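You operate a simulated robot arm through the tools that you are given. There is no shell and no other tool.

Carry out the task below with a simulated robot arm. There is one attempt and no reset: what you move stays moved.

TASK
Wet pallet ingot 26 in the dip tray with four pump strokes; return it.
Fine: lower the tray, then pump, then raise it; the ingot goes back on the grey valve post; the other ingot and the valves stay.

The check looks at the end state, three seconds after you hand in, the way a careful person would. Anything else that was tipped, shoved, dropped, spilled or broken makes it a failure.

THE ROBOT
A 6-joint arm with a two-finger parallel gripper, fixed in place. Base frame: the origin is on the floor under the middle of its stand, x ahead of it, y to its left, z up; the work surface is at about z = 875. Readings come in mm, rad, newtons and seconds.
With the tool pointing down near the work surface it reaches from about 260 to 680 mm from the base axis. Its first joint turns from -2.897 to 2.897 rad. Payload 1.57 kg.
The tool frame sits at the grasp point between the pads (the TCP): z along the fingers, y along the line on which they close. The tips reach 30 mm beyond it. The gripper opens to 110 mm. The fingers are 24 mm wide and 12 mm thick; the gripper's body (48 by 112 mm) begins 78 mm behind the TCP.
Orientation is that of the tool frame in the base frame, as a unit quaternion [x, y, z, w]. With the fingers straight down and closing along the base's y, the tool's x points along the base's -x, its y along +y and its z along -z.

THE INTERFACE
- The arm moves only by the tool jog_arm. Its arguments are lists of equal length, an entry for each row: "translation": the shift along the base's x, y, z in mm, a list of three; "delta_rot": the turn, a rotation vector about the base's x, y, z in rad, a list of three; "grip": the gripper command, from -1 (shut) to 1 (fully open), values between in proportion. In form: {"translation": [[tx, ty, tz], ...], "delta_rot": [[rx, ry, rz], ...], "grip": [grip, ...]}. A call has 1 to 20 rows; each row shifts and turns the commanded pose from where the row before left it. A row lasts 0.2 s, in which the tool goes at most 50 mm and 0.15 rad; a call with a longer step from one row to the next is refused whole, and so is a gripper value outside its range. A pose out of reach is approached as far as the arm can. The call stops where the force on the tool passes 50 N (or 10 N more than at its start, if that is more) or the arm is blocked; 0.2 s more then pass. Each finger travels about 108 mm/s and halts on what it meets, pressing with about 41 N; the grip force reading is that of the motor and also rises with nothing between the fingers. The clock runs only during rows and for 0.2 s after the last one: add rows that do not move to give the fingers time. It gives the time, the measured TCP pose, the force on the tool (base axes), the opening and the grip force at its end, in the units of the frame above (readings bear some noise), with the torque about the TCP (base axes, N m) and any sound that the robot's microphone picked up.
- Cameras (640 x 400 px; columns grow to the right, rows downward): "scene" is fixed at [38.7, -499.5, 1628.5]; the picture's right is [0.79, -0.61, 0.00], its down [-0.40, -0.52, -0.75] and it looks along [0.46, 0.60, -0.66] (base axes); focal length 342 px, centre (320, 200). "wrist" rides on the gripper at [70, 16, -141] in the tool frame; the picture's right is [-0.23, 0.97, 0.00], its down [-0.86, -0.20, -0.48] and it looks along [-0.47, -0.11, 0.88] (tool axes); focal length 222 px, centre (320, 200). There is no depth. A picture from a camera that has moved, and an enlarged one, comes with that camera's place and axes in the base frame and with its lens. The place of the scene camera against the robot may be out by one fixed shift of up to 25 mm in any direction.
- capture(camera): a new picture of that camera. It takes no simulated time.
- raise_lower(by): moves the trunk up (or, below 0, down) by that many mm; the arm rides with it, the base frame stays. It gives what a move gives, with no picture.
- inspect(camera, box): a new picture of the part [left, top, right, bottom] of that camera's present view, enlarged. It takes no simulated time.
- close_job(): hands the job in; it is judged then, once.

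Nothing tells you positions but the pictures and the camera data. Unless the task says otherwise, let go and move clear before handing in.

The tools are called after ">>>" by a JSON object that holds its "method" and its "body". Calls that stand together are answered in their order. jog_arm: Moves the arm, as the interface text tells. Its arguments: {"type":"object","properties":{"translation":{"type":"array","items":{"type":"array","items":{"type":"number"}}},"delta_rot":{"type":"array","items":{"type":"array","items":{"type":"number"}}},"grip":{"type":"array","items":{"type":"number"}}},"required":["translation","delta_rot","grip"]} The other tools are called the same way: raise_lower (by) moves the trunk up or down; capture (camera) takes a picture; inspect (camera, box) takes an enlarged picture of a part of a camera's view; close_job () hands the job in.

At the start:

```text
time: 0.0
tcp_pos: [535.1, 84.6, 1263.3]
tool_rot: [0.0, 1.0, 0.0, 0.0]
contact_force: [0.2, 0.7, -0.2]
torque: [0.02, 0.02, 0.0]
finger_gap: 109.9
grip_force: 0.1
trunk travel left (down, up): [-300.0, 290.0]
```

scene: 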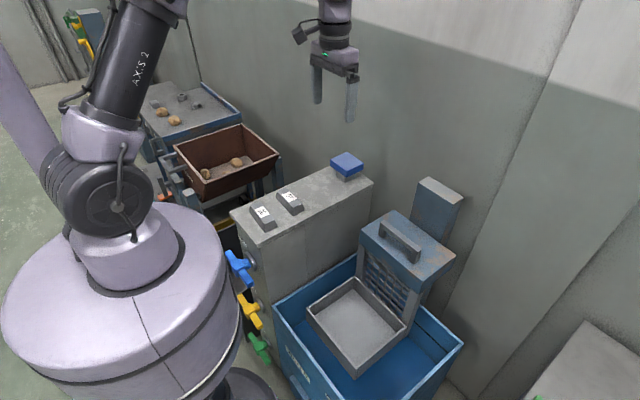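
wrist: 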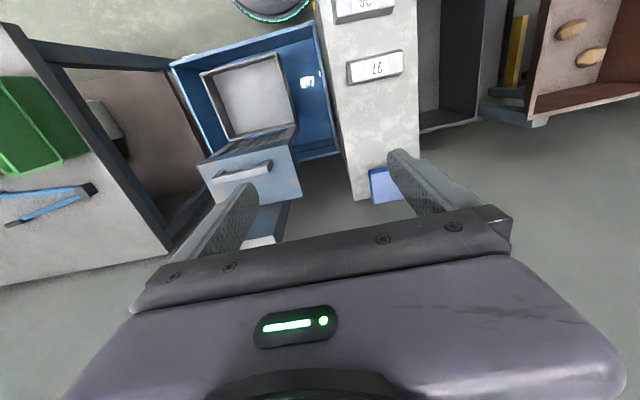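

I see a grey post carrying two small labelled ingots and a blue block, and beside it a blue bin holding a tray with a handled pump unit. I'll take closer pictures before moving anything.

>>> {"method": "inspect", "body": {"camera": "scene", "box": [220, 140, 380, 240]}}

>>> {"method": "inspect", "body": {"camera": "scene", "box": [220, 170, 480, 400]}}

>>> {"method": "inspect", "body": {"camera": "wrist", "box": [160, 0, 440, 220]}}

>>> {"method": "inspect", "body": {"camera": "scene", "box": [480, 280, 640, 400]}}

```text
4.00 times, centred on (300, 190) of scene
camera zoom: at [38.7, -499.5, 1628.5], right [0.79, -0.61, 0.0], down [-0.4, -0.52, -0.75], along [0.46, 0.6, -0.66], focal length 1367 px, centre (400, 240)
```

zoom: 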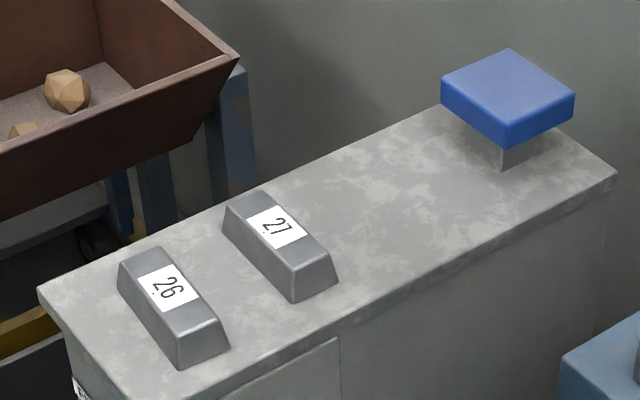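

```text
1.74 times, centred on (350, 285) of scene
camera zoom: at [38.7, -499.5, 1628.5], right [0.79, -0.61, 0.0], down [-0.4, -0.52, -0.75], along [0.46, 0.6, -0.66], focal length 594 px, centre (268, 52)
```

zoom: 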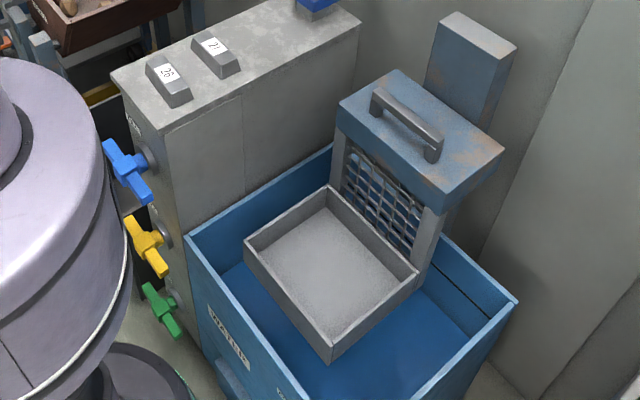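

```text
1.82 times, centred on (300, 110) of wrist
camera zoom: at [465.1, 101.0, 1404.8], right [0.23, 0.97, 0.0], down [0.86, -0.2, 0.48], along [0.47, -0.11, -0.88], focal length 404 px, centre (356, 364)
```

zoom: 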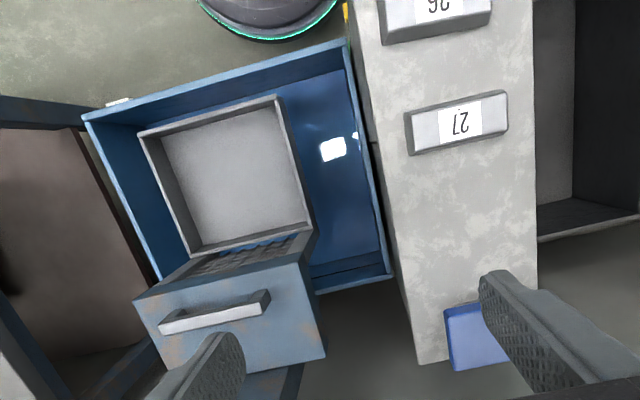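

```text
3.33 times, centred on (560, 340) of scene
camera zoom: at [38.7, -499.5, 1628.5], right [0.79, -0.61, 0.0], down [-0.4, -0.52, -0.75], along [0.46, 0.6, -0.66], focal length 1140 px, centre (-480, -267)
```

zoom: 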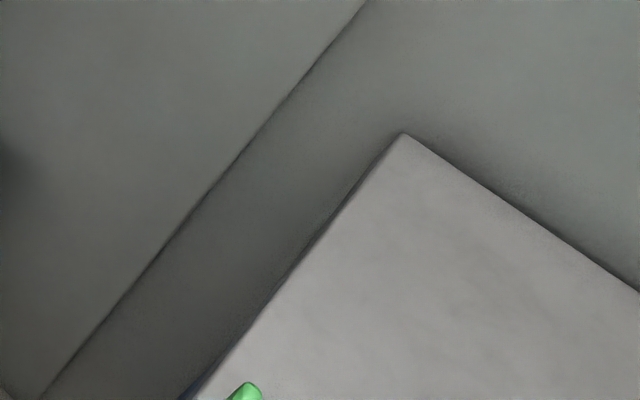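

The ingots sit on the grey post's top, and a blue plunger stands on its far end. The tray hangs from a handled carriage over the blue tank. I'll zoom in on the labels, the tank and the plunger.

>>> {"method": "inspect", "body": {"camera": "scene", "box": [270, 310, 370, 400]}}

>>> {"method": "inspect", "body": {"camera": "scene", "box": [220, 200, 300, 380]}}

>>> {"method": "inspect", "body": {"camera": "scene", "box": [340, 165, 480, 330]}}

>>> {"method": "inspect", "body": {"camera": "wrist", "box": [0, 0, 200, 280]}}

>>> {"method": "inspect", "body": {"camera": "wrist", "box": [330, 140, 430, 220]}}

>>> {"method": "inspect", "body": {"camera": "scene", "box": [320, 145, 380, 190]}}

```text
4.44 times, centred on (320, 355) of scene
camera zoom: at [38.7, -499.5, 1628.5], right [0.79, -0.61, 0.0], down [-0.4, -0.52, -0.75], along [0.46, 0.6, -0.66], focal length 1519 px, centre (320, -489)
```

zoom: 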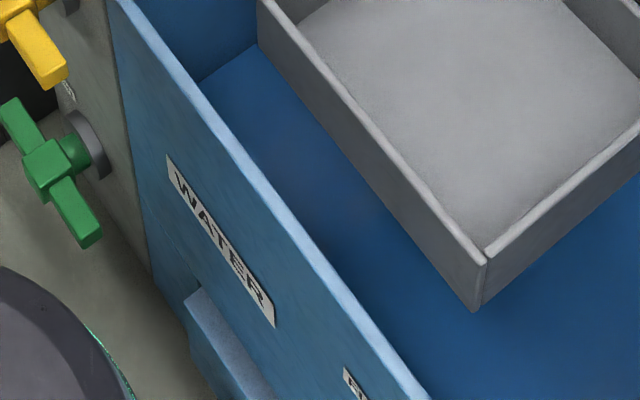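

```text
2.22 times, centred on (260, 290) of scene
camera zoom: at [38.7, -499.5, 1628.5], right [0.79, -0.61, 0.0], down [-0.4, -0.52, -0.75], along [0.46, 0.6, -0.66], focal length 760 px, centre (453, 0)
```

zoom: 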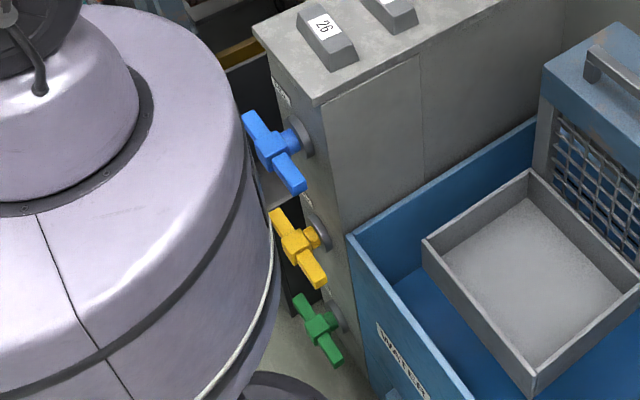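

```text
2.42 times, centred on (410, 248) of scene
camera zoom: at [38.7, -499.5, 1628.5], right [0.79, -0.61, 0.0], down [-0.4, -0.52, -0.75], along [0.46, 0.6, -0.66], focal length 829 px, centre (102, 85)
```

zoom: 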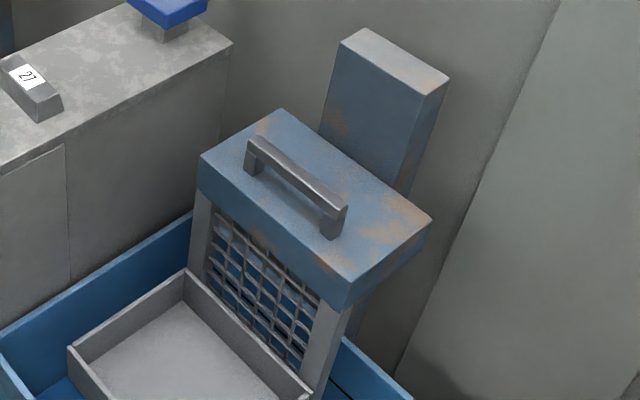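

```text
1.43 times, centred on (100, 140) of wrist
camera zoom: at [465.1, 101.0, 1404.8], right [0.23, 0.97, 0.0], down [0.86, -0.2, 0.48], along [0.47, -0.11, -0.88], focal length 317 px, centre (634, 286)
```

zoom: 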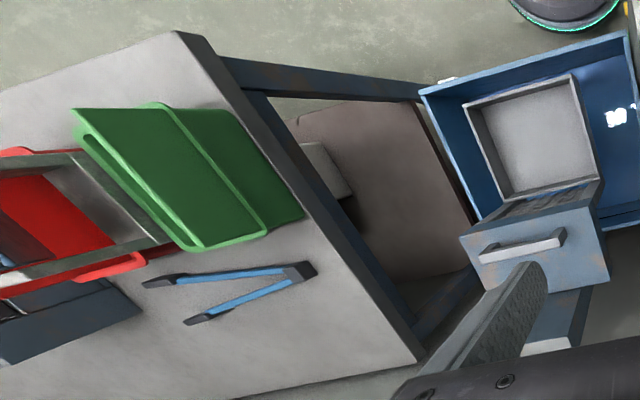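

```text
5.00 times, centred on (380, 180) of wrist
camera zoom: at [465.1, 101.0, 1404.8], right [0.23, 0.97, 0.0], down [0.86, -0.2, 0.48], along [0.47, -0.11, -0.88], focal length 1111 px, centre (20, 300)
```

zoom: 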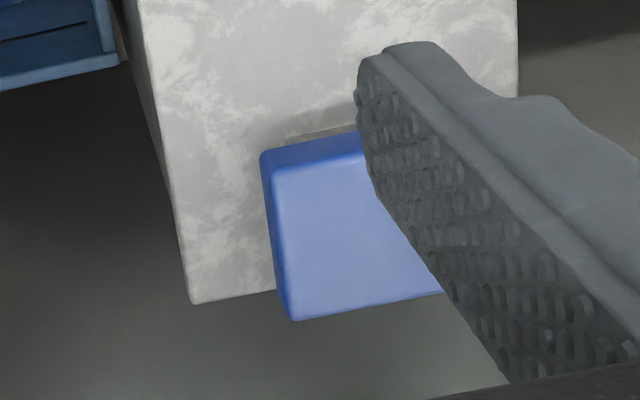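

```text
8.89 times, centred on (350, 168) of scene
camera zoom: at [38.7, -499.5, 1628.5], right [0.79, -0.61, 0.0], down [-0.4, -0.52, -0.75], along [0.46, 0.6, -0.66], focal length 3039 px, centre (53, 489)
```

zoom: 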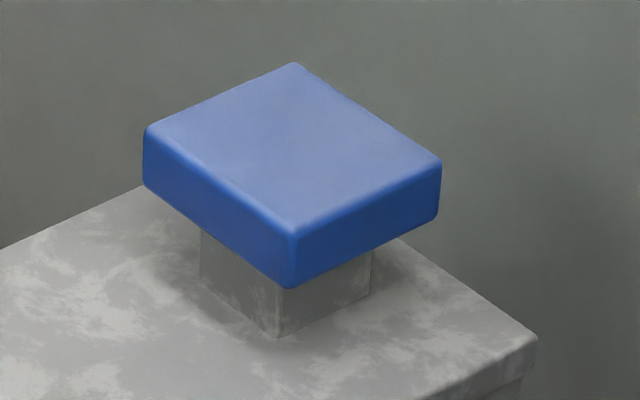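

A blue-capped plunger on a square collar looks like the pump, and there is a partly visible second label under "WATER". I'll try to read the labels and get a second wrist view.

>>> {"method": "inspect", "body": {"camera": "scene", "box": [330, 370, 378, 400]}}

>>> {"method": "inspect", "body": {"camera": "scene", "box": [232, 230, 280, 260]}}

>>> {"method": "jog_arm", "body": {"translation": [[-45, 0, 0], [-45, 0, 0], [-45, 0, 0], [0, 0, 0], [0, 0, 0]], "delta_rot": [[0, 0, 0], [0, 0, 0], [0, 0, 0], [0, 0, 0], [0, 0, 0]], "grip": [1, 1, 1, 1, 1]}}

>>> {"method": "capture", "body": {"camera": "wrist"}}

```text
13.33 times, centred on (354, 385) of scene
camera zoom: at [38.7, -499.5, 1628.5], right [0.79, -0.61, 0.0], down [-0.4, -0.52, -0.75], along [0.46, 0.6, -0.66], focal length 4558 px, centre (-133, -2267)
```

zoom: 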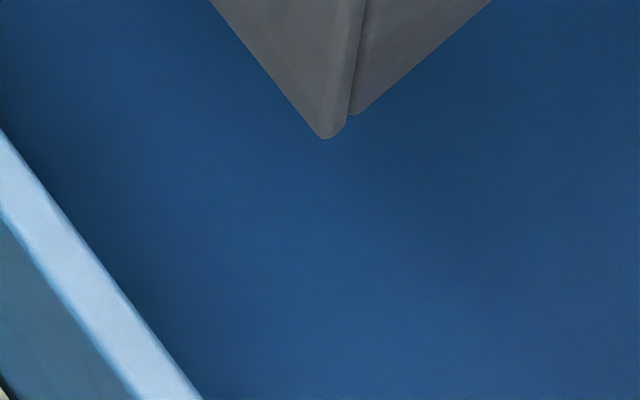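

```text
13.33 times, centred on (256, 245) of scene
camera zoom: at [38.7, -499.5, 1628.5], right [0.79, -0.61, 0.0], down [-0.4, -0.52, -0.75], along [0.46, 0.6, -0.66], focal length 4558 px, centre (1173, -400)
```

zoom: 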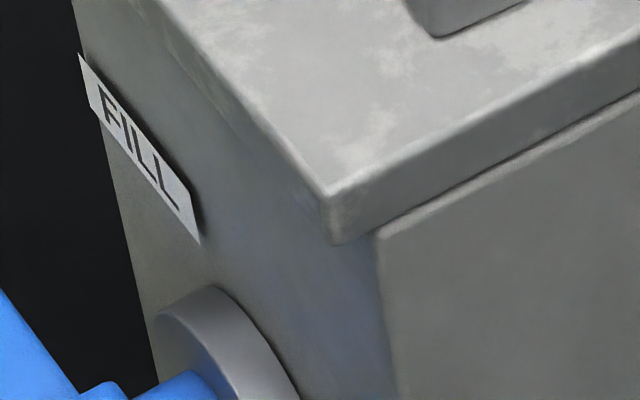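

```text
time: 1.2
tcp_pos: [400.2, 85.2, 1262.9]
tool_rot: [0.0, 1.0, 0.0, 0.001]
contact_force: [0.2, -1.1, 1.0]
torque: [0.03, 0.02, 0.02]
finger_gap: 110.0
grip_force: 0.1
trunk travel left (down, up): [-300.0, 290.0]
```

```text
taken
camera wrist: at [329.1, 101.5, 1404.8], right [0.23, 0.97, 0.0], down [0.85, -0.2, 0.48], along [0.47, -0.11, -0.88], focal length 222 px, centre (320, 200)
```

wrist: 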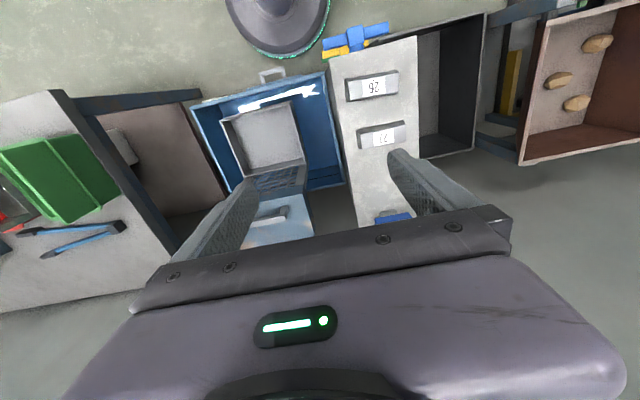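

The post and its ingots, the plunger and the tank are all visible in this second view. I'll zoom in for accurate pixels.

>>> {"method": "inspect", "body": {"camera": "wrist", "box": [320, 20, 440, 100]}}

>>> {"method": "inspect", "body": {"camera": "wrist", "box": [320, 90, 440, 170]}}

>>> {"method": "inspect", "body": {"camera": "wrist", "box": [180, 60, 360, 180]}}

>>> {"method": "inspect", "body": {"camera": "wrist", "box": [180, 140, 360, 260]}}

```text
5.00 times, centred on (380, 60) of wrist
camera zoom: at [329.1, 101.5, 1404.8], right [0.23, 0.97, 0.0], down [0.85, -0.2, 0.48], along [0.47, -0.11, -0.88], focal length 1111 px, centre (20, 900)
```

zoom: 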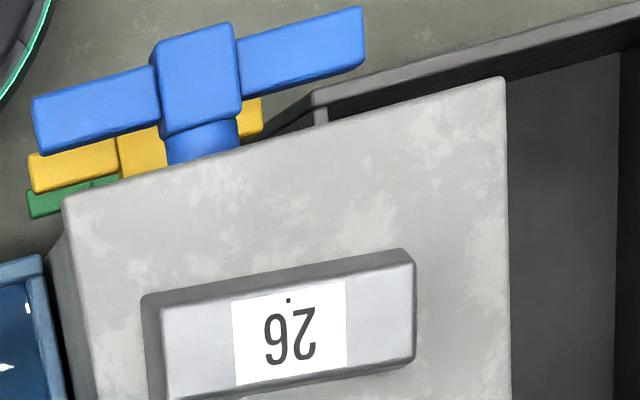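

```text
5.00 times, centred on (380, 130) of wrist
camera zoom: at [329.1, 101.5, 1404.8], right [0.23, 0.97, 0.0], down [0.85, -0.2, 0.48], along [0.47, -0.11, -0.88], focal length 1111 px, centre (20, 550)
```

zoom: 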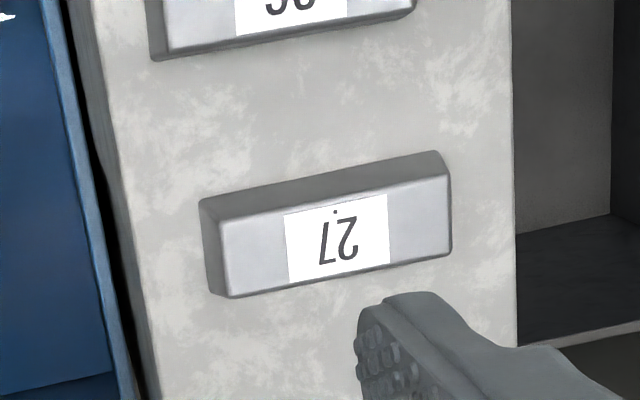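

```text
3.33 times, centred on (270, 120) of wrist
camera zoom: at [329.1, 101.5, 1404.8], right [0.23, 0.97, 0.0], down [0.85, -0.2, 0.48], along [0.47, -0.11, -0.88], focal length 740 px, centre (487, 467)
```

zoom: 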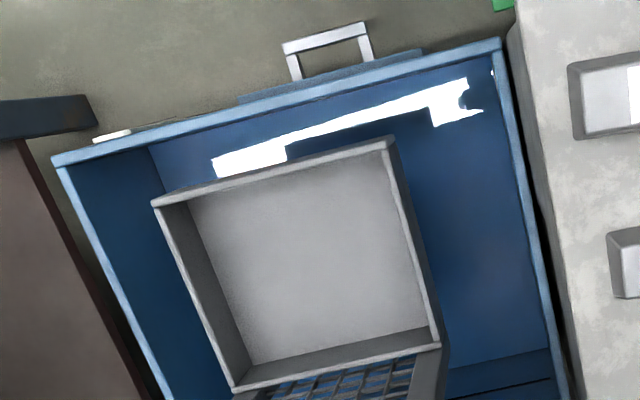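

```text
3.33 times, centred on (270, 200) of wrist
camera zoom: at [329.1, 101.5, 1404.8], right [0.23, 0.97, 0.0], down [0.85, -0.2, 0.48], along [0.47, -0.11, -0.88], focal length 740 px, centre (487, 200)
```

zoom: 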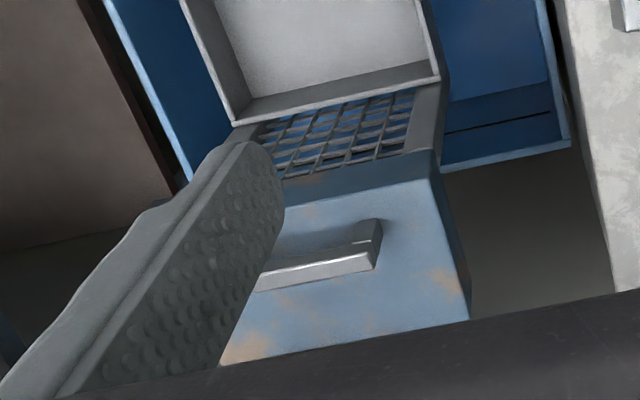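

Combining both wrist views, I put ingot 26 at about (367, 202) with its top near z 912 and its long axis along y. The tray centre is near (475, -125) with its rim near z 640, the carriage handle near (612, -122, 908) and the plunger near (712, 208, 945). Next I move above ingot 26 with the fingers turned to close along x.

>>> {"method": "jog_arm", "body": {"translation": [[-3, 10, -10], [-3, 10, -10], [-3, 10, -10], [-3, 11, -12], [-3, 11, -12], [-3, 11, -12], [-3, 11, -12], [-3, 11, -12], [-3, 11, -12], [-3, 11, -12], [-3, 10, -12], [0, 0, 0], [0, 0, 0]], "delta_rot": [[0, 0, 0.1428], [0, 0, 0.1428], [0, 0, 0.1428], [0, 0, 0.1428], [0, 0, 0.1428], [0, 0, 0.1428], [0, 0, 0.1428], [0, 0, 0.1428], [0, 0, 0.1428], [0, 0, 0.1428], [0, 0, 0.1428], [0, 0, 0], [0, 0, 0]], "grip": [0.45, 0.45, 0.45, 0.45, 0.45, 0.45, 0.45, 0.45, 0.45, 0.45, 0.45, 0.45, 0.45]}}

>>> {"method": "capture", "body": {"camera": "wrist"}}

>>> {"method": "capture", "body": {"camera": "scene"}}

```text
time: 4.0
tcp_pos: [367.8, 201.9, 1136.8]
tool_rot: [0.707, -0.707, 0.0, 0.0]
contact_force: [0.3, -0.3, -0.3]
torque: [0.0, -0.01, -0.01]
finger_gap: 79.8
grip_force: 0.0
trunk travel left (down, up): [-300.0, 290.0]
```

```text
taken
camera wrist: at [350.8, 132.7, 1278.2], right [-0.97, 0.23, 0.0], down [0.2, 0.86, 0.48], along [0.11, 0.47, -0.88], focal length 222 px, centre (320, 200)
```

wrist: 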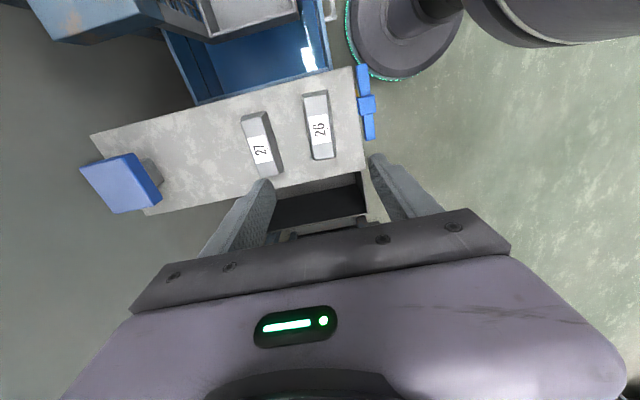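

```text
taken
```

scene: 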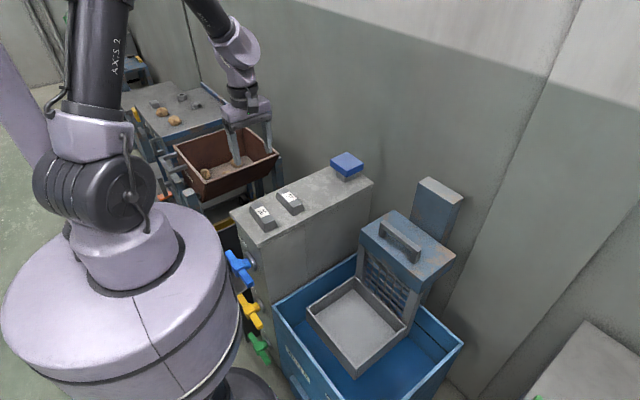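

The rotation worked and ingot 26 is in view below. I'll zoom in to refine the positions of the ingots and the plunger.

>>> {"method": "inspect", "body": {"camera": "wrist", "box": [230, 75, 390, 175]}}

>>> {"method": "inspect", "body": {"camera": "wrist", "box": [70, 120, 190, 220]}}

```text
4.00 times, centred on (310, 125) of wrist
camera zoom: at [350.8, 132.7, 1278.2], right [-0.97, 0.23, 0.0], down [0.2, 0.86, 0.48], along [0.11, 0.47, -0.88], focal length 888 px, centre (360, 500)
```

zoom: 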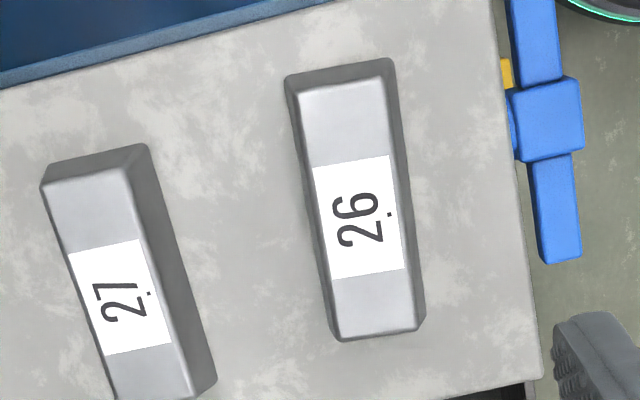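

```text
4.00 times, centred on (130, 170) of wrist
camera zoom: at [350.8, 132.7, 1278.2], right [-0.97, 0.23, 0.0], down [0.2, 0.86, 0.48], along [0.11, 0.47, -0.88], focal length 888 px, centre (1080, 320)
```

zoom: 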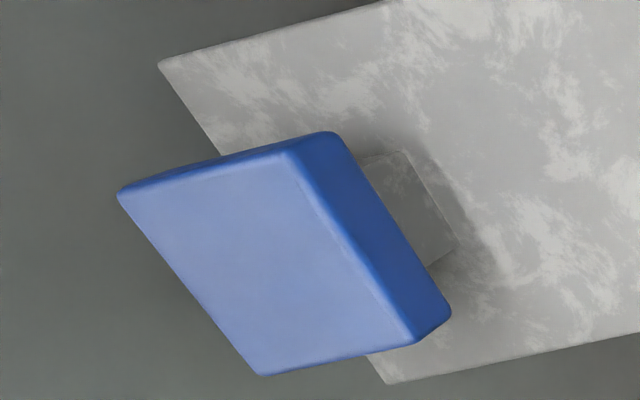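

Ingot 26 is centred at about (368, 202) and its long axis is turned about -0.08 rad from y. I'll match that yaw, descend to just above the post, and check.

>>> {"method": "jog_arm", "body": {"translation": [[0, 0, -40], [0, 0, -40], [0, 0, -40], [0, 0, -40], [0, 0, -30], [0, 0, 0], [0, 0, 0]], "delta_rot": [[0, 0, -0.04], [0, 0, -0.04], [0, 0, 0], [0, 0, 0], [0, 0, 0], [0, 0, 0], [0, 0, 0]], "grip": [0.45, 0.45, 0.45, 0.45, 0.45, 0.45, 0.45]}}

>>> {"method": "capture", "body": {"camera": "wrist"}}

>>> {"method": "inspect", "body": {"camera": "scene", "box": [200, 130, 360, 240]}}

```text
time: 5.6
tcp_pos: [367.5, 201.4, 947.1]
tool_rot: [-0.678, 0.735, 0.0, 0.0]
contact_force: [-0.2, 0.0, -0.4]
torque: [0.0, 0.0, 0.03]
finger_gap: 79.9
grip_force: 0.2
trunk travel left (down, up): [-300.0, 290.0]
```

```text
taken
camera wrist: at [345.7, 133.3, 1088.5], right [-0.95, 0.3, 0.0], down [0.27, 0.84, 0.48], along [0.15, 0.46, -0.88], focal length 222 px, centre (320, 200)
```

wrist: 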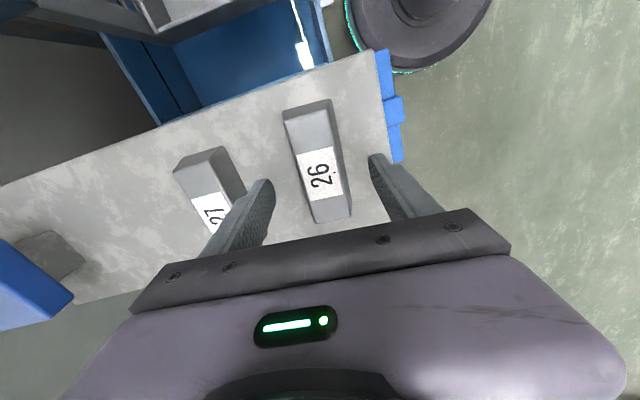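

```text
3.64 times, centred on (280, 185) of scene
camera zoom: at [38.7, -499.5, 1628.5], right [0.79, -0.61, 0.0], down [-0.4, -0.52, -0.75], along [0.46, 0.6, -0.66], focal length 1243 px, centre (466, 254)
```

zoom: 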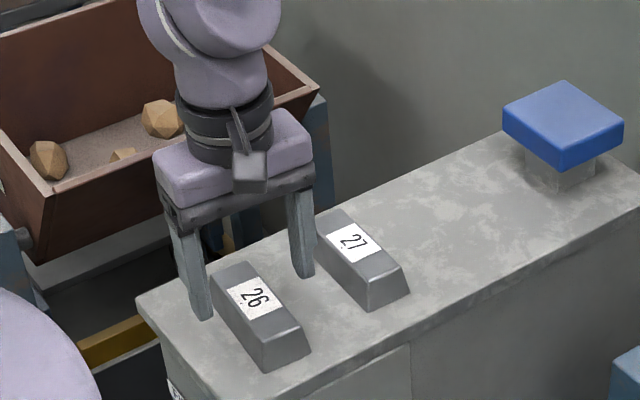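

The fingers straddle ingot 26 just above it. I'll take a close look to confirm the centring and yaw.

>>> {"method": "inspect", "body": {"camera": "wrist", "box": [230, 90, 390, 230]}}

```text
2.86 times, centred on (310, 160) of wrist
camera zoom: at [345.7, 133.3, 1088.5], right [-0.95, 0.3, 0.0], down [0.27, 0.84, 0.48], along [0.15, 0.46, -0.88], focal length 635 px, centre (349, 314)
```

zoom: 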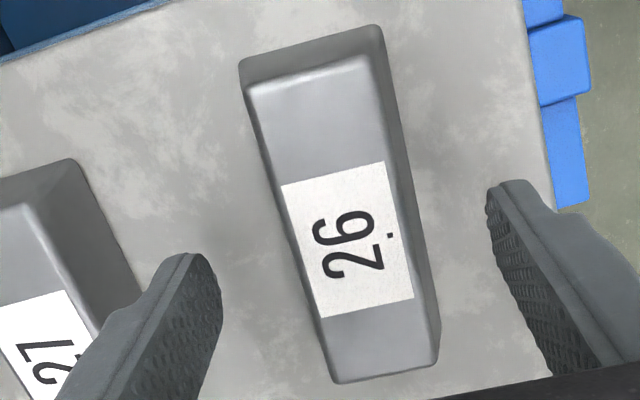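

The gripper is aligned to within about 1 mm in x and the yaw agrees. I'll descend so the tips are just off the post top.

>>> {"method": "jog_arm", "body": {"translation": [[0.5, 1, -12], [0, 1, -10], [0, 0, -6], [0, 0, -4], [0, 0, -2], [0, 0, 0], [0, 0, 0]], "delta_rot": [[0, 0, 0], [0, 0, 0], [0, 0, 0], [0, 0, 0], [0, 0, 0], [0, 0, 0], [0, 0, 0]], "grip": [0.45, 0.45, 0.45, 0.45, 0.45, 0.45, 0.45]}}

>>> {"method": "inspect", "body": {"camera": "scene", "box": [200, 150, 320, 250]}}

```text
time: 7.2
tcp_pos: [368.8, 203.7, 912.7]
tool_rot: [-0.678, 0.735, 0.0, 0.0]
contact_force: [0.3, 0.2, -0.1]
torque: [-0.01, -0.01, -0.05]
finger_gap: 79.9
grip_force: 0.0
trunk travel left (down, up): [-300.0, 290.0]
```

```text
4.00 times, centred on (260, 200) of scene
camera zoom: at [38.7, -499.5, 1628.5], right [0.79, -0.61, 0.0], down [-0.4, -0.52, -0.75], along [0.46, 0.6, -0.66], focal length 1367 px, centre (560, 200)
```

zoom: 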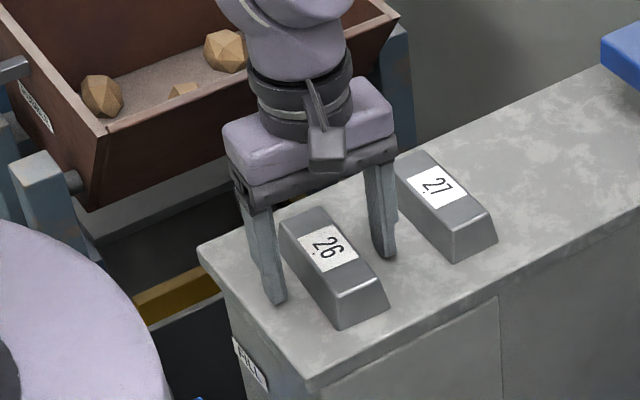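

The tips are about 8 mm above the post surface. I'll go down 4 mm more and close on the ingot.

>>> {"method": "jog_arm", "body": {"translation": [[0, 0, -2], [0, 0, -2], [0, 0, 0], [0, 0, 0], [0, 0, 0], [0, 0, 0], [0, 0, 0]], "delta_rot": [[0, 0, 0], [0, 0, 0], [0, 0, 0], [0, 0, 0], [0, 0, 0], [0, 0, 0], [0, 0, 0]], "grip": [0.45, 0.45, 0, -0.5, -1, -1, -1]}}

>>> {"method": "inspect", "body": {"camera": "scene", "box": [200, 150, 320, 250]}}

```text
time: 8.8
tcp_pos: [367.3, 203.9, 909.7]
tool_rot: [-0.678, 0.735, 0.001, 0.001]
contact_force: [0.0, 10.6, 38.3]
torque: [0.4, 0.94, -0.3]
finger_gap: 45.1
grip_force: 40.5
trunk travel left (down, up): [-300.0, 290.0]
```

```text
4.00 times, centred on (260, 200) of scene
camera zoom: at [38.7, -499.5, 1628.5], right [0.79, -0.61, 0.0], down [-0.4, -0.52, -0.75], along [0.46, 0.6, -0.66], focal length 1367 px, centre (560, 200)
```

zoom: 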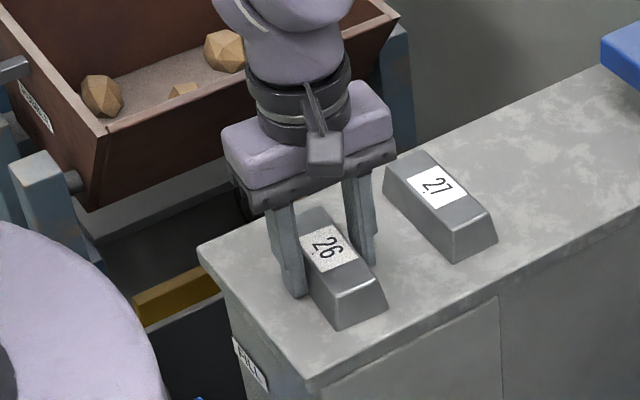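

The gripper is holding the ingot at about 45 mm, with some upward wedge force. I'll lift slowly and check that it comes along.

>>> {"method": "jog_arm", "body": {"translation": [[0, 0, 2], [0, 0, 3], [0, 0, 5], [0, 0, 5], [0, 0, 5], [0, 0, 0], [0, 0, 0]], "delta_rot": [[0, 0, 0], [0, 0, 0], [0, 0, 0], [0, 0, 0], [0, 0, 0], [0, 0, 0], [0, 0, 0]], "grip": [-1, -1, -1, -1, -1, -1, -1]}}

>>> {"method": "inspect", "body": {"camera": "scene", "box": [200, 150, 320, 250]}}

>>> {"method": "capture", "body": {"camera": "wrist"}}

```text
time: 10.4
tcp_pos: [368.8, 203.5, 927.5]
tool_rot: [-0.679, 0.735, 0.0, 0.0]
contact_force: [0.1, 0.3, -3.5]
torque: [0.01, -0.02, 0.01]
finger_gap: 44.9
grip_force: 40.9
trunk travel left (down, up): [-300.0, 290.0]
```

```text
4.00 times, centred on (260, 200) of scene
camera zoom: at [38.7, -499.5, 1628.5], right [0.79, -0.61, 0.0], down [-0.4, -0.52, -0.75], along [0.46, 0.6, -0.66], focal length 1367 px, centre (560, 200)
```

zoom: 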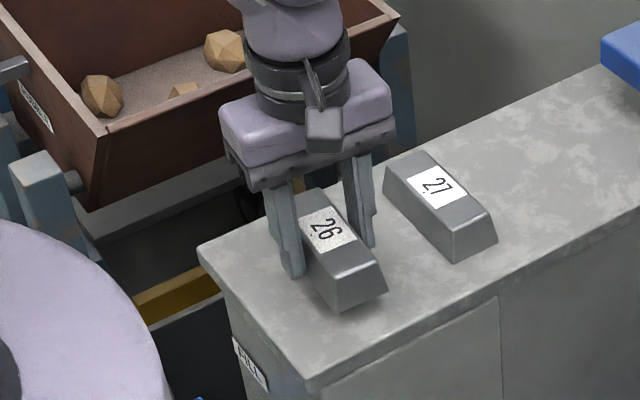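

```text
taken
camera wrist: at [345.9, 135.6, 1070.8], right [-0.95, 0.3, 0.0], down [0.27, 0.84, 0.48], along [0.15, 0.46, -0.88], focal length 222 px, centre (320, 200)
```

wrist: 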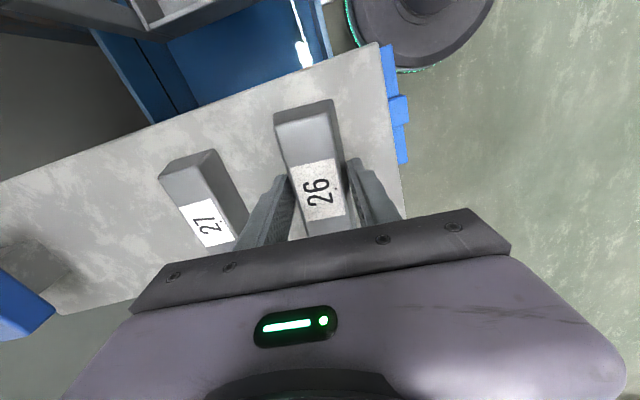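

Ingot 26 is held level and clear of the post, weighing about 3.5 N. I'll raise it well clear and carry it over the tray, aiming at (458, -125).

>>> {"method": "jog_arm", "body": {"translation": [[0, 0, 30], [0, 0, 35], [0, 0, 35], [0, 0, 33], [10, -40, 0], [11, -41, 0], [11, -41, 0], [11, -41, 0], [11, -41, 0], [12, -41, 0], [12, -42, 0], [11, -41, 0], [0, 0, 0], [0, 0, 0]], "delta_rot": [[0, 0, 0], [0, 0, 0], [0, 0, 0], [0, 0, 0], [0, 0, 0], [0, 0, 0], [0, 0, 0], [0, 0, 0], [0, 0, 0], [0, 0, 0], [0, 0, 0], [0, 0, 0], [0, 0, 0], [0, 0, 0]], "grip": [-1, -1, -1, -1, -1, -1, -1, -1, -1, -1, -1, -1, -1, -1]}}

>>> {"method": "capture", "body": {"camera": "wrist"}}

>>> {"method": "capture", "body": {"camera": "scene"}}

```text
time: 13.4
tcp_pos: [458.5, -124.4, 1059.4]
tool_rot: [-0.678, 0.735, 0.0, 0.0]
contact_force: [-0.1, -0.1, -3.8]
torque: [0.02, -0.01, -0.03]
finger_gap: 45.4
grip_force: 40.5
trunk travel left (down, up): [-300.0, 290.0]
```

```text
taken
camera wrist: at [435.3, -192.3, 1202.4], right [-0.95, 0.3, 0.0], down [0.27, 0.84, 0.48], along [0.15, 0.46, -0.88], focal length 222 px, centre (320, 200)
```

wrist: 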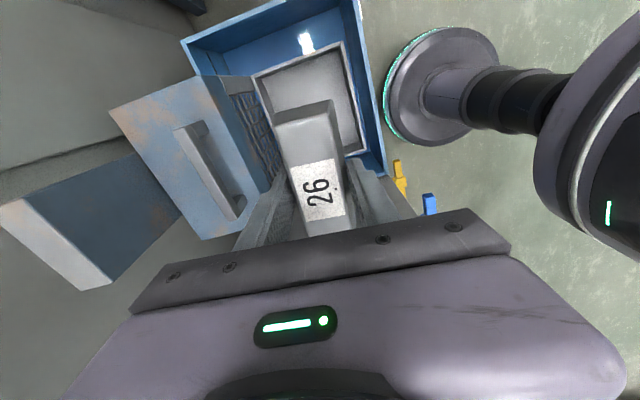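

```text
taken
```

scene: 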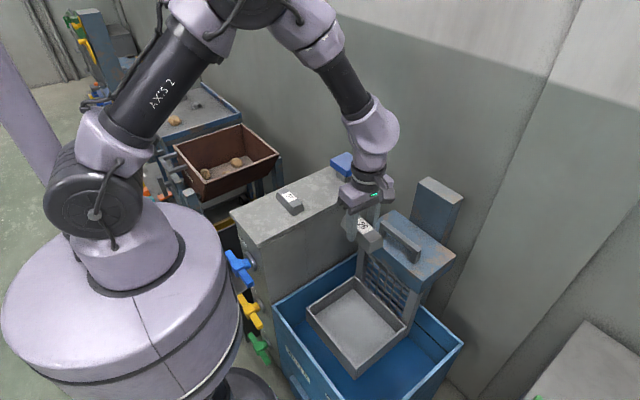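

The ingot now hangs over the tray. I'll zoom in on the tray and the handled carriage from here to check clearances.

>>> {"method": "inspect", "body": {"camera": "wrist", "box": [100, 40, 260, 250]}}

>>> {"method": "inspect", "body": {"camera": "wrist", "box": [180, 0, 400, 180]}}

>>> {"method": "inspect", "body": {"camera": "scene", "box": [290, 160, 480, 390]}}

```text
1.90 times, centred on (180, 145) of wrist
camera zoom: at [435.3, -192.3, 1202.4], right [-0.95, 0.3, 0.0], down [0.27, 0.84, 0.48], along [0.15, 0.46, -0.88], focal length 423 px, centre (587, 305)
```

zoom: 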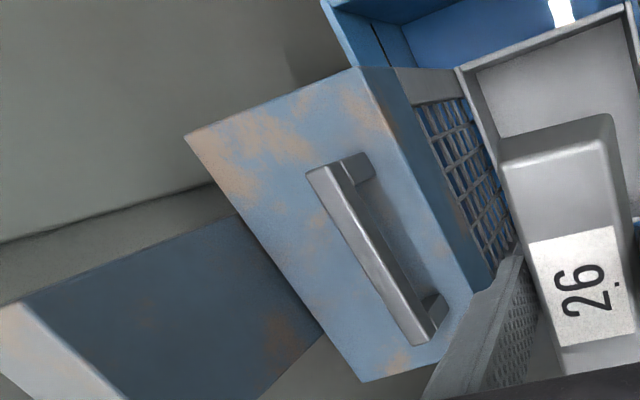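

```text
2.22 times, centred on (290, 90) of wrist
camera zoom: at [435.3, -192.3, 1202.4], right [-0.95, 0.3, 0.0], down [0.27, 0.84, 0.48], along [0.15, 0.46, -0.88], focal length 494 px, centre (387, 444)
```

zoom: 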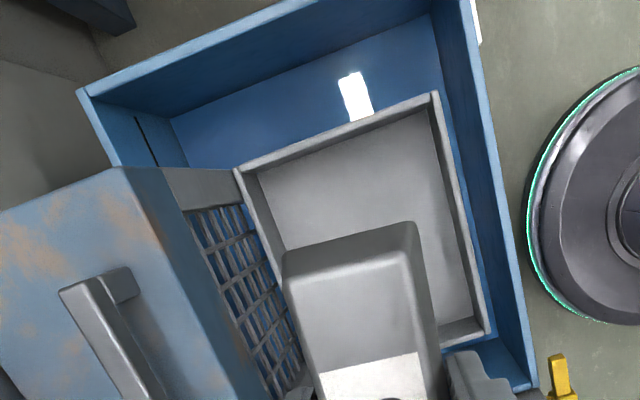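

```text
1.74 times, centred on (385, 275) of scene
camera zoom: at [38.7, -499.5, 1628.5], right [0.79, -0.61, 0.0], down [-0.4, -0.52, -0.75], along [0.46, 0.6, -0.66], focal length 594 px, centre (207, 70)
```

zoom: 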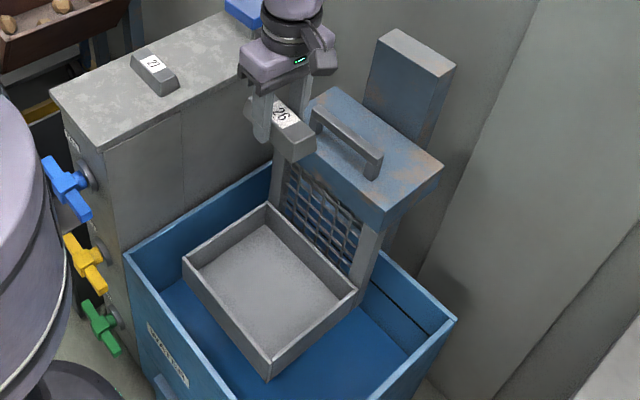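

The carriage block spans roughly x 578–720 and y -243 to -12, with its top near z 880, so a gripper at x 458 clears it by about 60 mm. I'll lower the trunk 300 mm straight down.

>>> {"method": "raise_lower", "body": {"by": -150}}

>>> {"method": "capture", "body": {"camera": "scene"}}

```text
time: 15.2
tcp_pos: [458.1, -124.0, 910.7]
tool_rot: [-0.678, 0.735, 0.0, 0.0]
contact_force: [0.9, 0.4, -3.7]
torque: [0.01, -0.01, 0.0]
finger_gap: 45.3
grip_force: 41.0
trunk travel left (down, up): [-150.0, 440.0]
```

```text
taken
```

scene: 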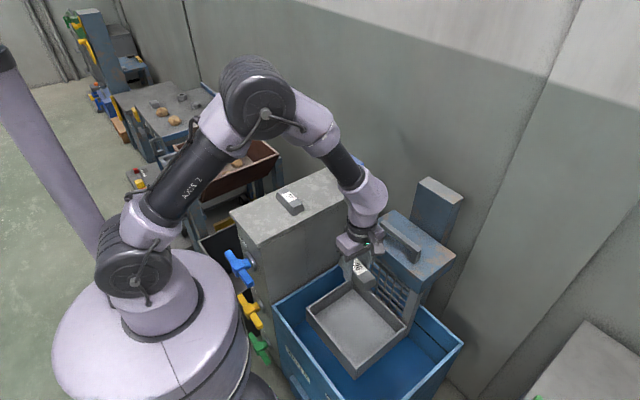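

The trunk moved cleanly, and both the arm and the stand are clear of the valves. I'll continue down.

>>> {"method": "raise_lower", "body": {"by": -150}}

>>> {"method": "capture", "body": {"camera": "scene"}}

>>> {"method": "capture", "body": {"camera": "wrist"}}

```text
time: 16.9
tcp_pos: [457.6, -124.6, 762.3]
tool_rot: [-0.678, 0.735, 0.0, 0.0]
contact_force: [0.2, -0.6, -4.3]
torque: [0.02, 0.02, -0.03]
finger_gap: 45.3
grip_force: 40.7
trunk travel left (down, up): [0.0, 590.0]
```

```text
taken
```

scene: 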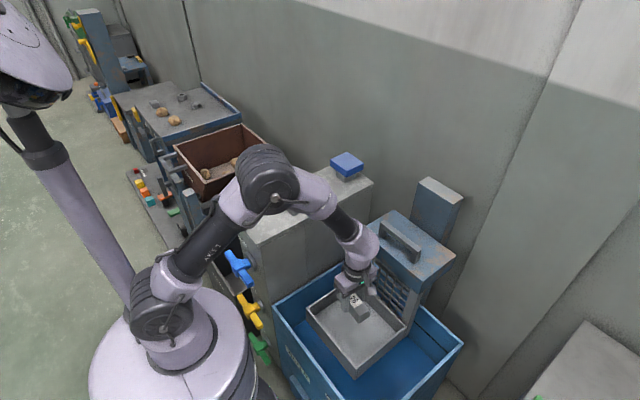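

```text
taken
camera wrist: at [435.1, -191.7, 902.7], right [-0.95, 0.3, 0.0], down [0.27, 0.84, 0.48], along [0.15, 0.46, -0.88], focal length 222 px, centre (320, 200)
```

wrist: 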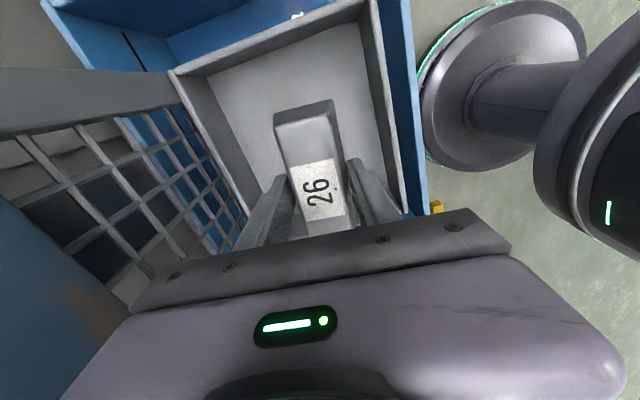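

The ingot is above the tray's interior with a good margin all round. I'll lower it the rest of the way, quickly at first and then in small steps.

>>> {"method": "jog_arm", "body": {"translation": [[0, 0, -25], [0, 0, -25], [0, 0, -25], [0, 0, -20], [0, 0, -10], [0, 0, 0], [0, 0, 0]], "delta_rot": [[0, 0, 0], [0, 0, 0], [0, 0, 0], [0, 0, 0], [0, 0, 0], [0, 0, 0], [0, 0, 0]], "grip": [-1, -1, -1, -1, -1, -1, -1]}}

>>> {"method": "capture", "body": {"camera": "wrist"}}

>>> {"method": "inspect", "body": {"camera": "scene", "box": [290, 220, 450, 390]}}

```text
time: 18.5
tcp_pos: [457.8, -124.5, 655.4]
tool_rot: [-0.678, 0.735, 0.0, 0.0]
contact_force: [-0.1, -0.6, -4.3]
torque: [-0.01, -0.04, 0.0]
finger_gap: 45.3
grip_force: 40.7
trunk travel left (down, up): [0.0, 590.0]
```

```text
taken
camera wrist: at [434.8, -191.9, 798.0], right [-0.95, 0.3, 0.0], down [0.27, 0.84, 0.48], along [0.15, 0.46, -0.88], focal length 222 px, centre (320, 200)
```

wrist: 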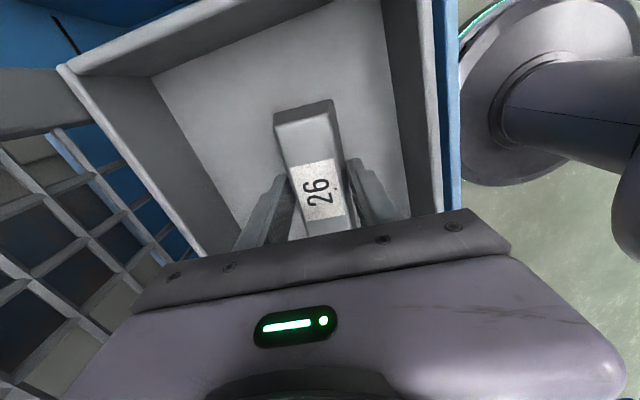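

```text
2.35 times, centred on (370, 305) of scene
camera zoom: at [38.7, -499.5, 1628.5], right [0.79, -0.61, 0.0], down [-0.4, -0.52, -0.75], along [0.46, 0.6, -0.66], focal length 804 px, centre (202, -47)
```

zoom: 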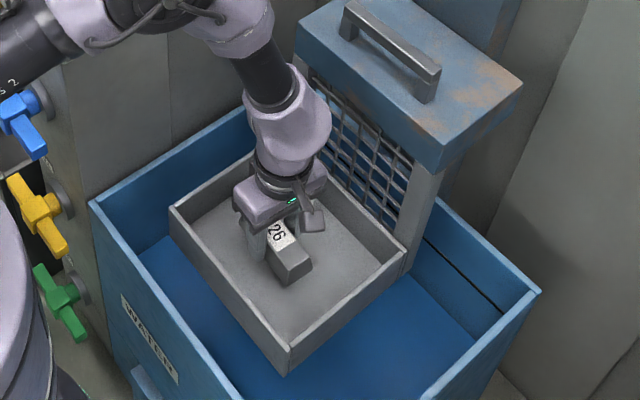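

The ingot is inside the tray walls. I'll continue down in small steps until it touches.

>>> {"method": "jog_arm", "body": {"translation": [[0, 0, -6], [0, 0, -6], [0, 0, -5], [0, 0, -3], [0, 0, 0]], "delta_rot": [[0, 0, 0], [0, 0, 0], [0, 0, 0], [0, 0, 0], [0, 0, 0]], "grip": [-1, -1, -1, -1, -1]}}

>>> {"method": "inspect", "body": {"camera": "scene", "box": [330, 270, 400, 330]}}

>>> {"method": "inspect", "body": {"camera": "wrist", "box": [220, 80, 440, 250]}}

```text
time: 19.7
tcp_pos: [458.5, -124.5, 636.0]
tool_rot: [-0.679, 0.735, 0.0, 0.001]
contact_force: [-0.8, -0.3, -3.7]
torque: [0.01, -0.01, 0.0]
finger_gap: 45.3
grip_force: 41.3
trunk travel left (down, up): [0.0, 590.0]
```

```text
6.67 times, centred on (365, 300) of scene
camera zoom: at [38.7, -499.5, 1628.5], right [0.79, -0.61, 0.0], down [-0.4, -0.52, -0.75], along [0.46, 0.6, -0.66], focal length 2279 px, centre (20, -467)
```

zoom: 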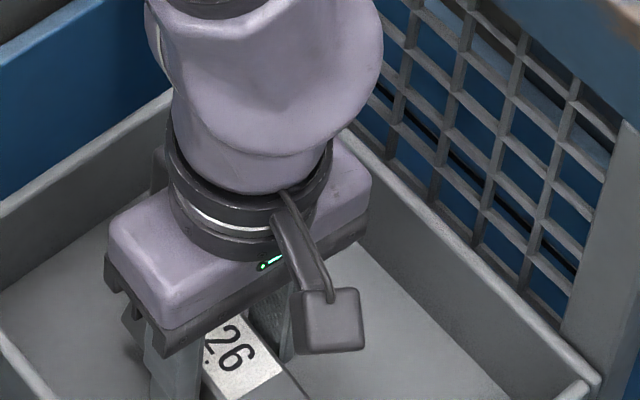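

```text
2.35 times, centred on (330, 165) of wrist
camera zoom: at [435.3, -192.2, 777.6], right [-0.95, 0.3, 0.0], down [0.27, 0.84, 0.48], along [0.15, 0.46, -0.88], focal length 523 px, centre (296, 282)
```

zoom: 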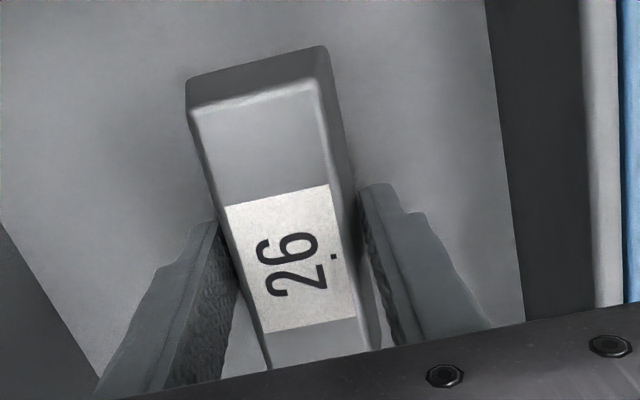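

There is no contact yet, so I'll keep descending slowly.

>>> {"method": "jog_arm", "body": {"translation": [[0, 0, -3], [0, 0, -3], [0, 0, -3], [0, 0, 0]], "delta_rot": [[0, 0, 0], [0, 0, 0], [0, 0, 0], [0, 0, 0]], "grip": [-1, -1, -1, -1]}}

>>> {"method": "inspect", "body": {"camera": "wrist", "box": [220, 80, 440, 250]}}

```text
time: 20.7
tcp_pos: [457.8, -124.0, 627.9]
tool_rot: [-0.678, 0.735, 0.0, 0.0]
contact_force: [0.0, -0.7, -3.2]
torque: [-0.01, 0.01, -0.01]
finger_gap: 45.0
grip_force: 41.2
trunk travel left (down, up): [0.0, 590.0]
```

```text
2.35 times, centred on (330, 165) of wrist
camera zoom: at [435.3, -191.8, 768.7], right [-0.95, 0.3, 0.0], down [0.27, 0.84, 0.48], along [0.15, 0.46, -0.88], focal length 523 px, centre (296, 282)
```

zoom: 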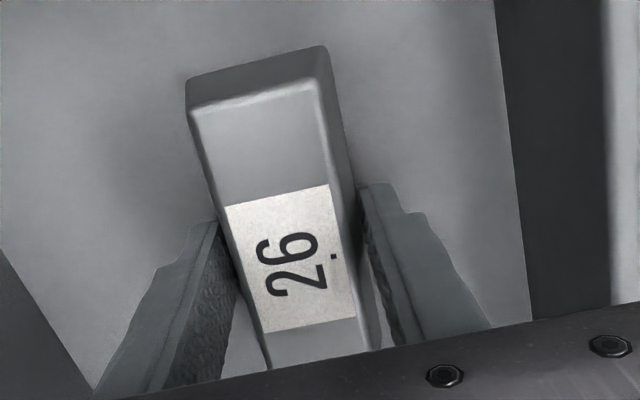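

Still carrying the full weight, and I estimate the floor is about 5–12 mm below the ingot. I'll continue in 2 mm steps.

>>> {"method": "jog_arm", "body": {"translation": [[0, 0, -2], [0, 0, -2], [0, 0, -2], [0, 0, 0]], "delta_rot": [[0, 0, 0], [0, 0, 0], [0, 0, 0], [0, 0, 0]], "grip": [-1, -1, -1, -1]}}

```text
time: 21.7
tcp_pos: [457.9, -124.1, 620.3]
tool_rot: [-0.678, 0.735, 0.0, 0.001]
contact_force: [0.1, -1.0, -3.4]
torque: [0.04, 0.0, -0.01]
finger_gap: 45.3
grip_force: 41.3
trunk travel left (down, up): [0.0, 590.0]
```

There is no contact yet, so I continue in small steps.

>>> {"method": "jog_arm", "body": {"translation": [[0, 0, -2], [0, 0, -2], [0, 0, 0]], "delta_rot": [[0, 0, 0], [0, 0, 0], [0, 0, 0]], "grip": [-1, -1, -1]}}

>>> {"method": "inspect", "body": {"camera": "wrist", "box": [220, 80, 440, 250]}}

```text
time: 22.5
tcp_pos: [459.5, -122.8, 617.0]
tool_rot: [-0.678, 0.735, 0.0, 0.0]
contact_force: [-0.4, -0.5, -3.9]
torque: [0.02, -0.01, 0.0]
finger_gap: 45.0
grip_force: 41.2
trunk travel left (down, up): [0.0, 590.0]
```

```text
2.35 times, centred on (330, 165) of wrist
camera zoom: at [435.2, -191.8, 758.4], right [-0.95, 0.3, 0.0], down [0.27, 0.84, 0.48], along [0.15, 0.46, -0.88], focal length 523 px, centre (296, 282)
```

zoom: 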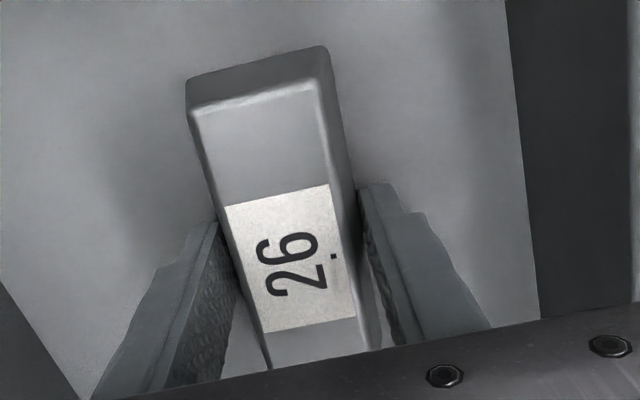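

Still hanging free, so I continue down.

>>> {"method": "jog_arm", "body": {"translation": [[0, 0, -2], [0, 0, -2], [0, 0, -1], [0, 0, 0]], "delta_rot": [[0, 0, 0], [0, 0, 0], [0, 0, 0], [0, 0, 0]], "grip": [-1, -1, -1, -1]}}

>>> {"method": "inspect", "body": {"camera": "wrist", "box": [220, 80, 440, 250]}}

```text
time: 23.5
tcp_pos: [457.9, -124.0, 612.4]
tool_rot: [-0.678, 0.735, 0.0, 0.001]
contact_force: [-0.3, 0.1, 7.9]
torque: [-0.11, -0.24, -0.04]
finger_gap: 44.9
grip_force: 40.9
trunk travel left (down, up): [0.0, 590.0]
```

```text
2.35 times, centred on (330, 165) of wrist
camera zoom: at [435.2, -191.6, 754.3], right [-0.95, 0.3, 0.0], down [0.27, 0.84, 0.48], along [0.15, 0.46, -0.88], focal length 523 px, centre (296, 282)
```

zoom: 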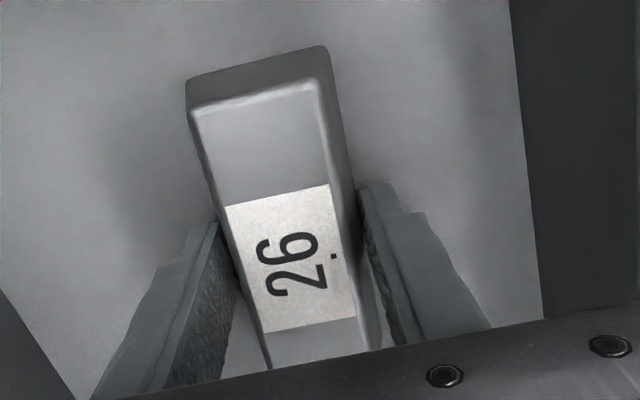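

The force has flipped to +8 N, so the ingot is resting on the tray floor. I'll open the fingers and check.

>>> {"method": "jog_arm", "body": {"translation": [[0, 0, 0], [0, 0, 0], [0, 0, 0], [0, 0, 0]], "delta_rot": [[0, 0, 0], [0, 0, 0], [0, 0, 0], [0, 0, 0]], "grip": [0.0, 0.45, 0.45, 0.45]}}

>>> {"method": "capture", "body": {"camera": "wrist"}}

```text
time: 24.5
tcp_pos: [457.6, -122.9, 611.3]
tool_rot: [-0.678, 0.735, 0.0, 0.0]
contact_force: [0.7, 0.3, 1.0]
torque: [0.0, 0.0, 0.03]
finger_gap: 80.0
grip_force: 0.1
trunk travel left (down, up): [0.0, 590.0]
```

```text
taken
camera wrist: at [435.3, -191.6, 753.8], right [-0.95, 0.3, 0.0], down [0.27, 0.84, 0.48], along [0.15, 0.46, -0.88], focal length 222 px, centre (320, 200)
```

wrist: 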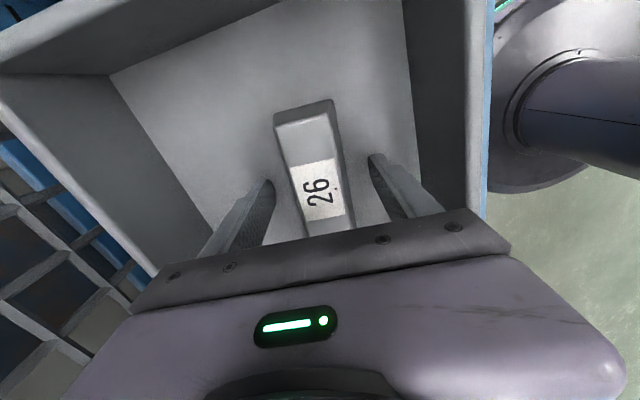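

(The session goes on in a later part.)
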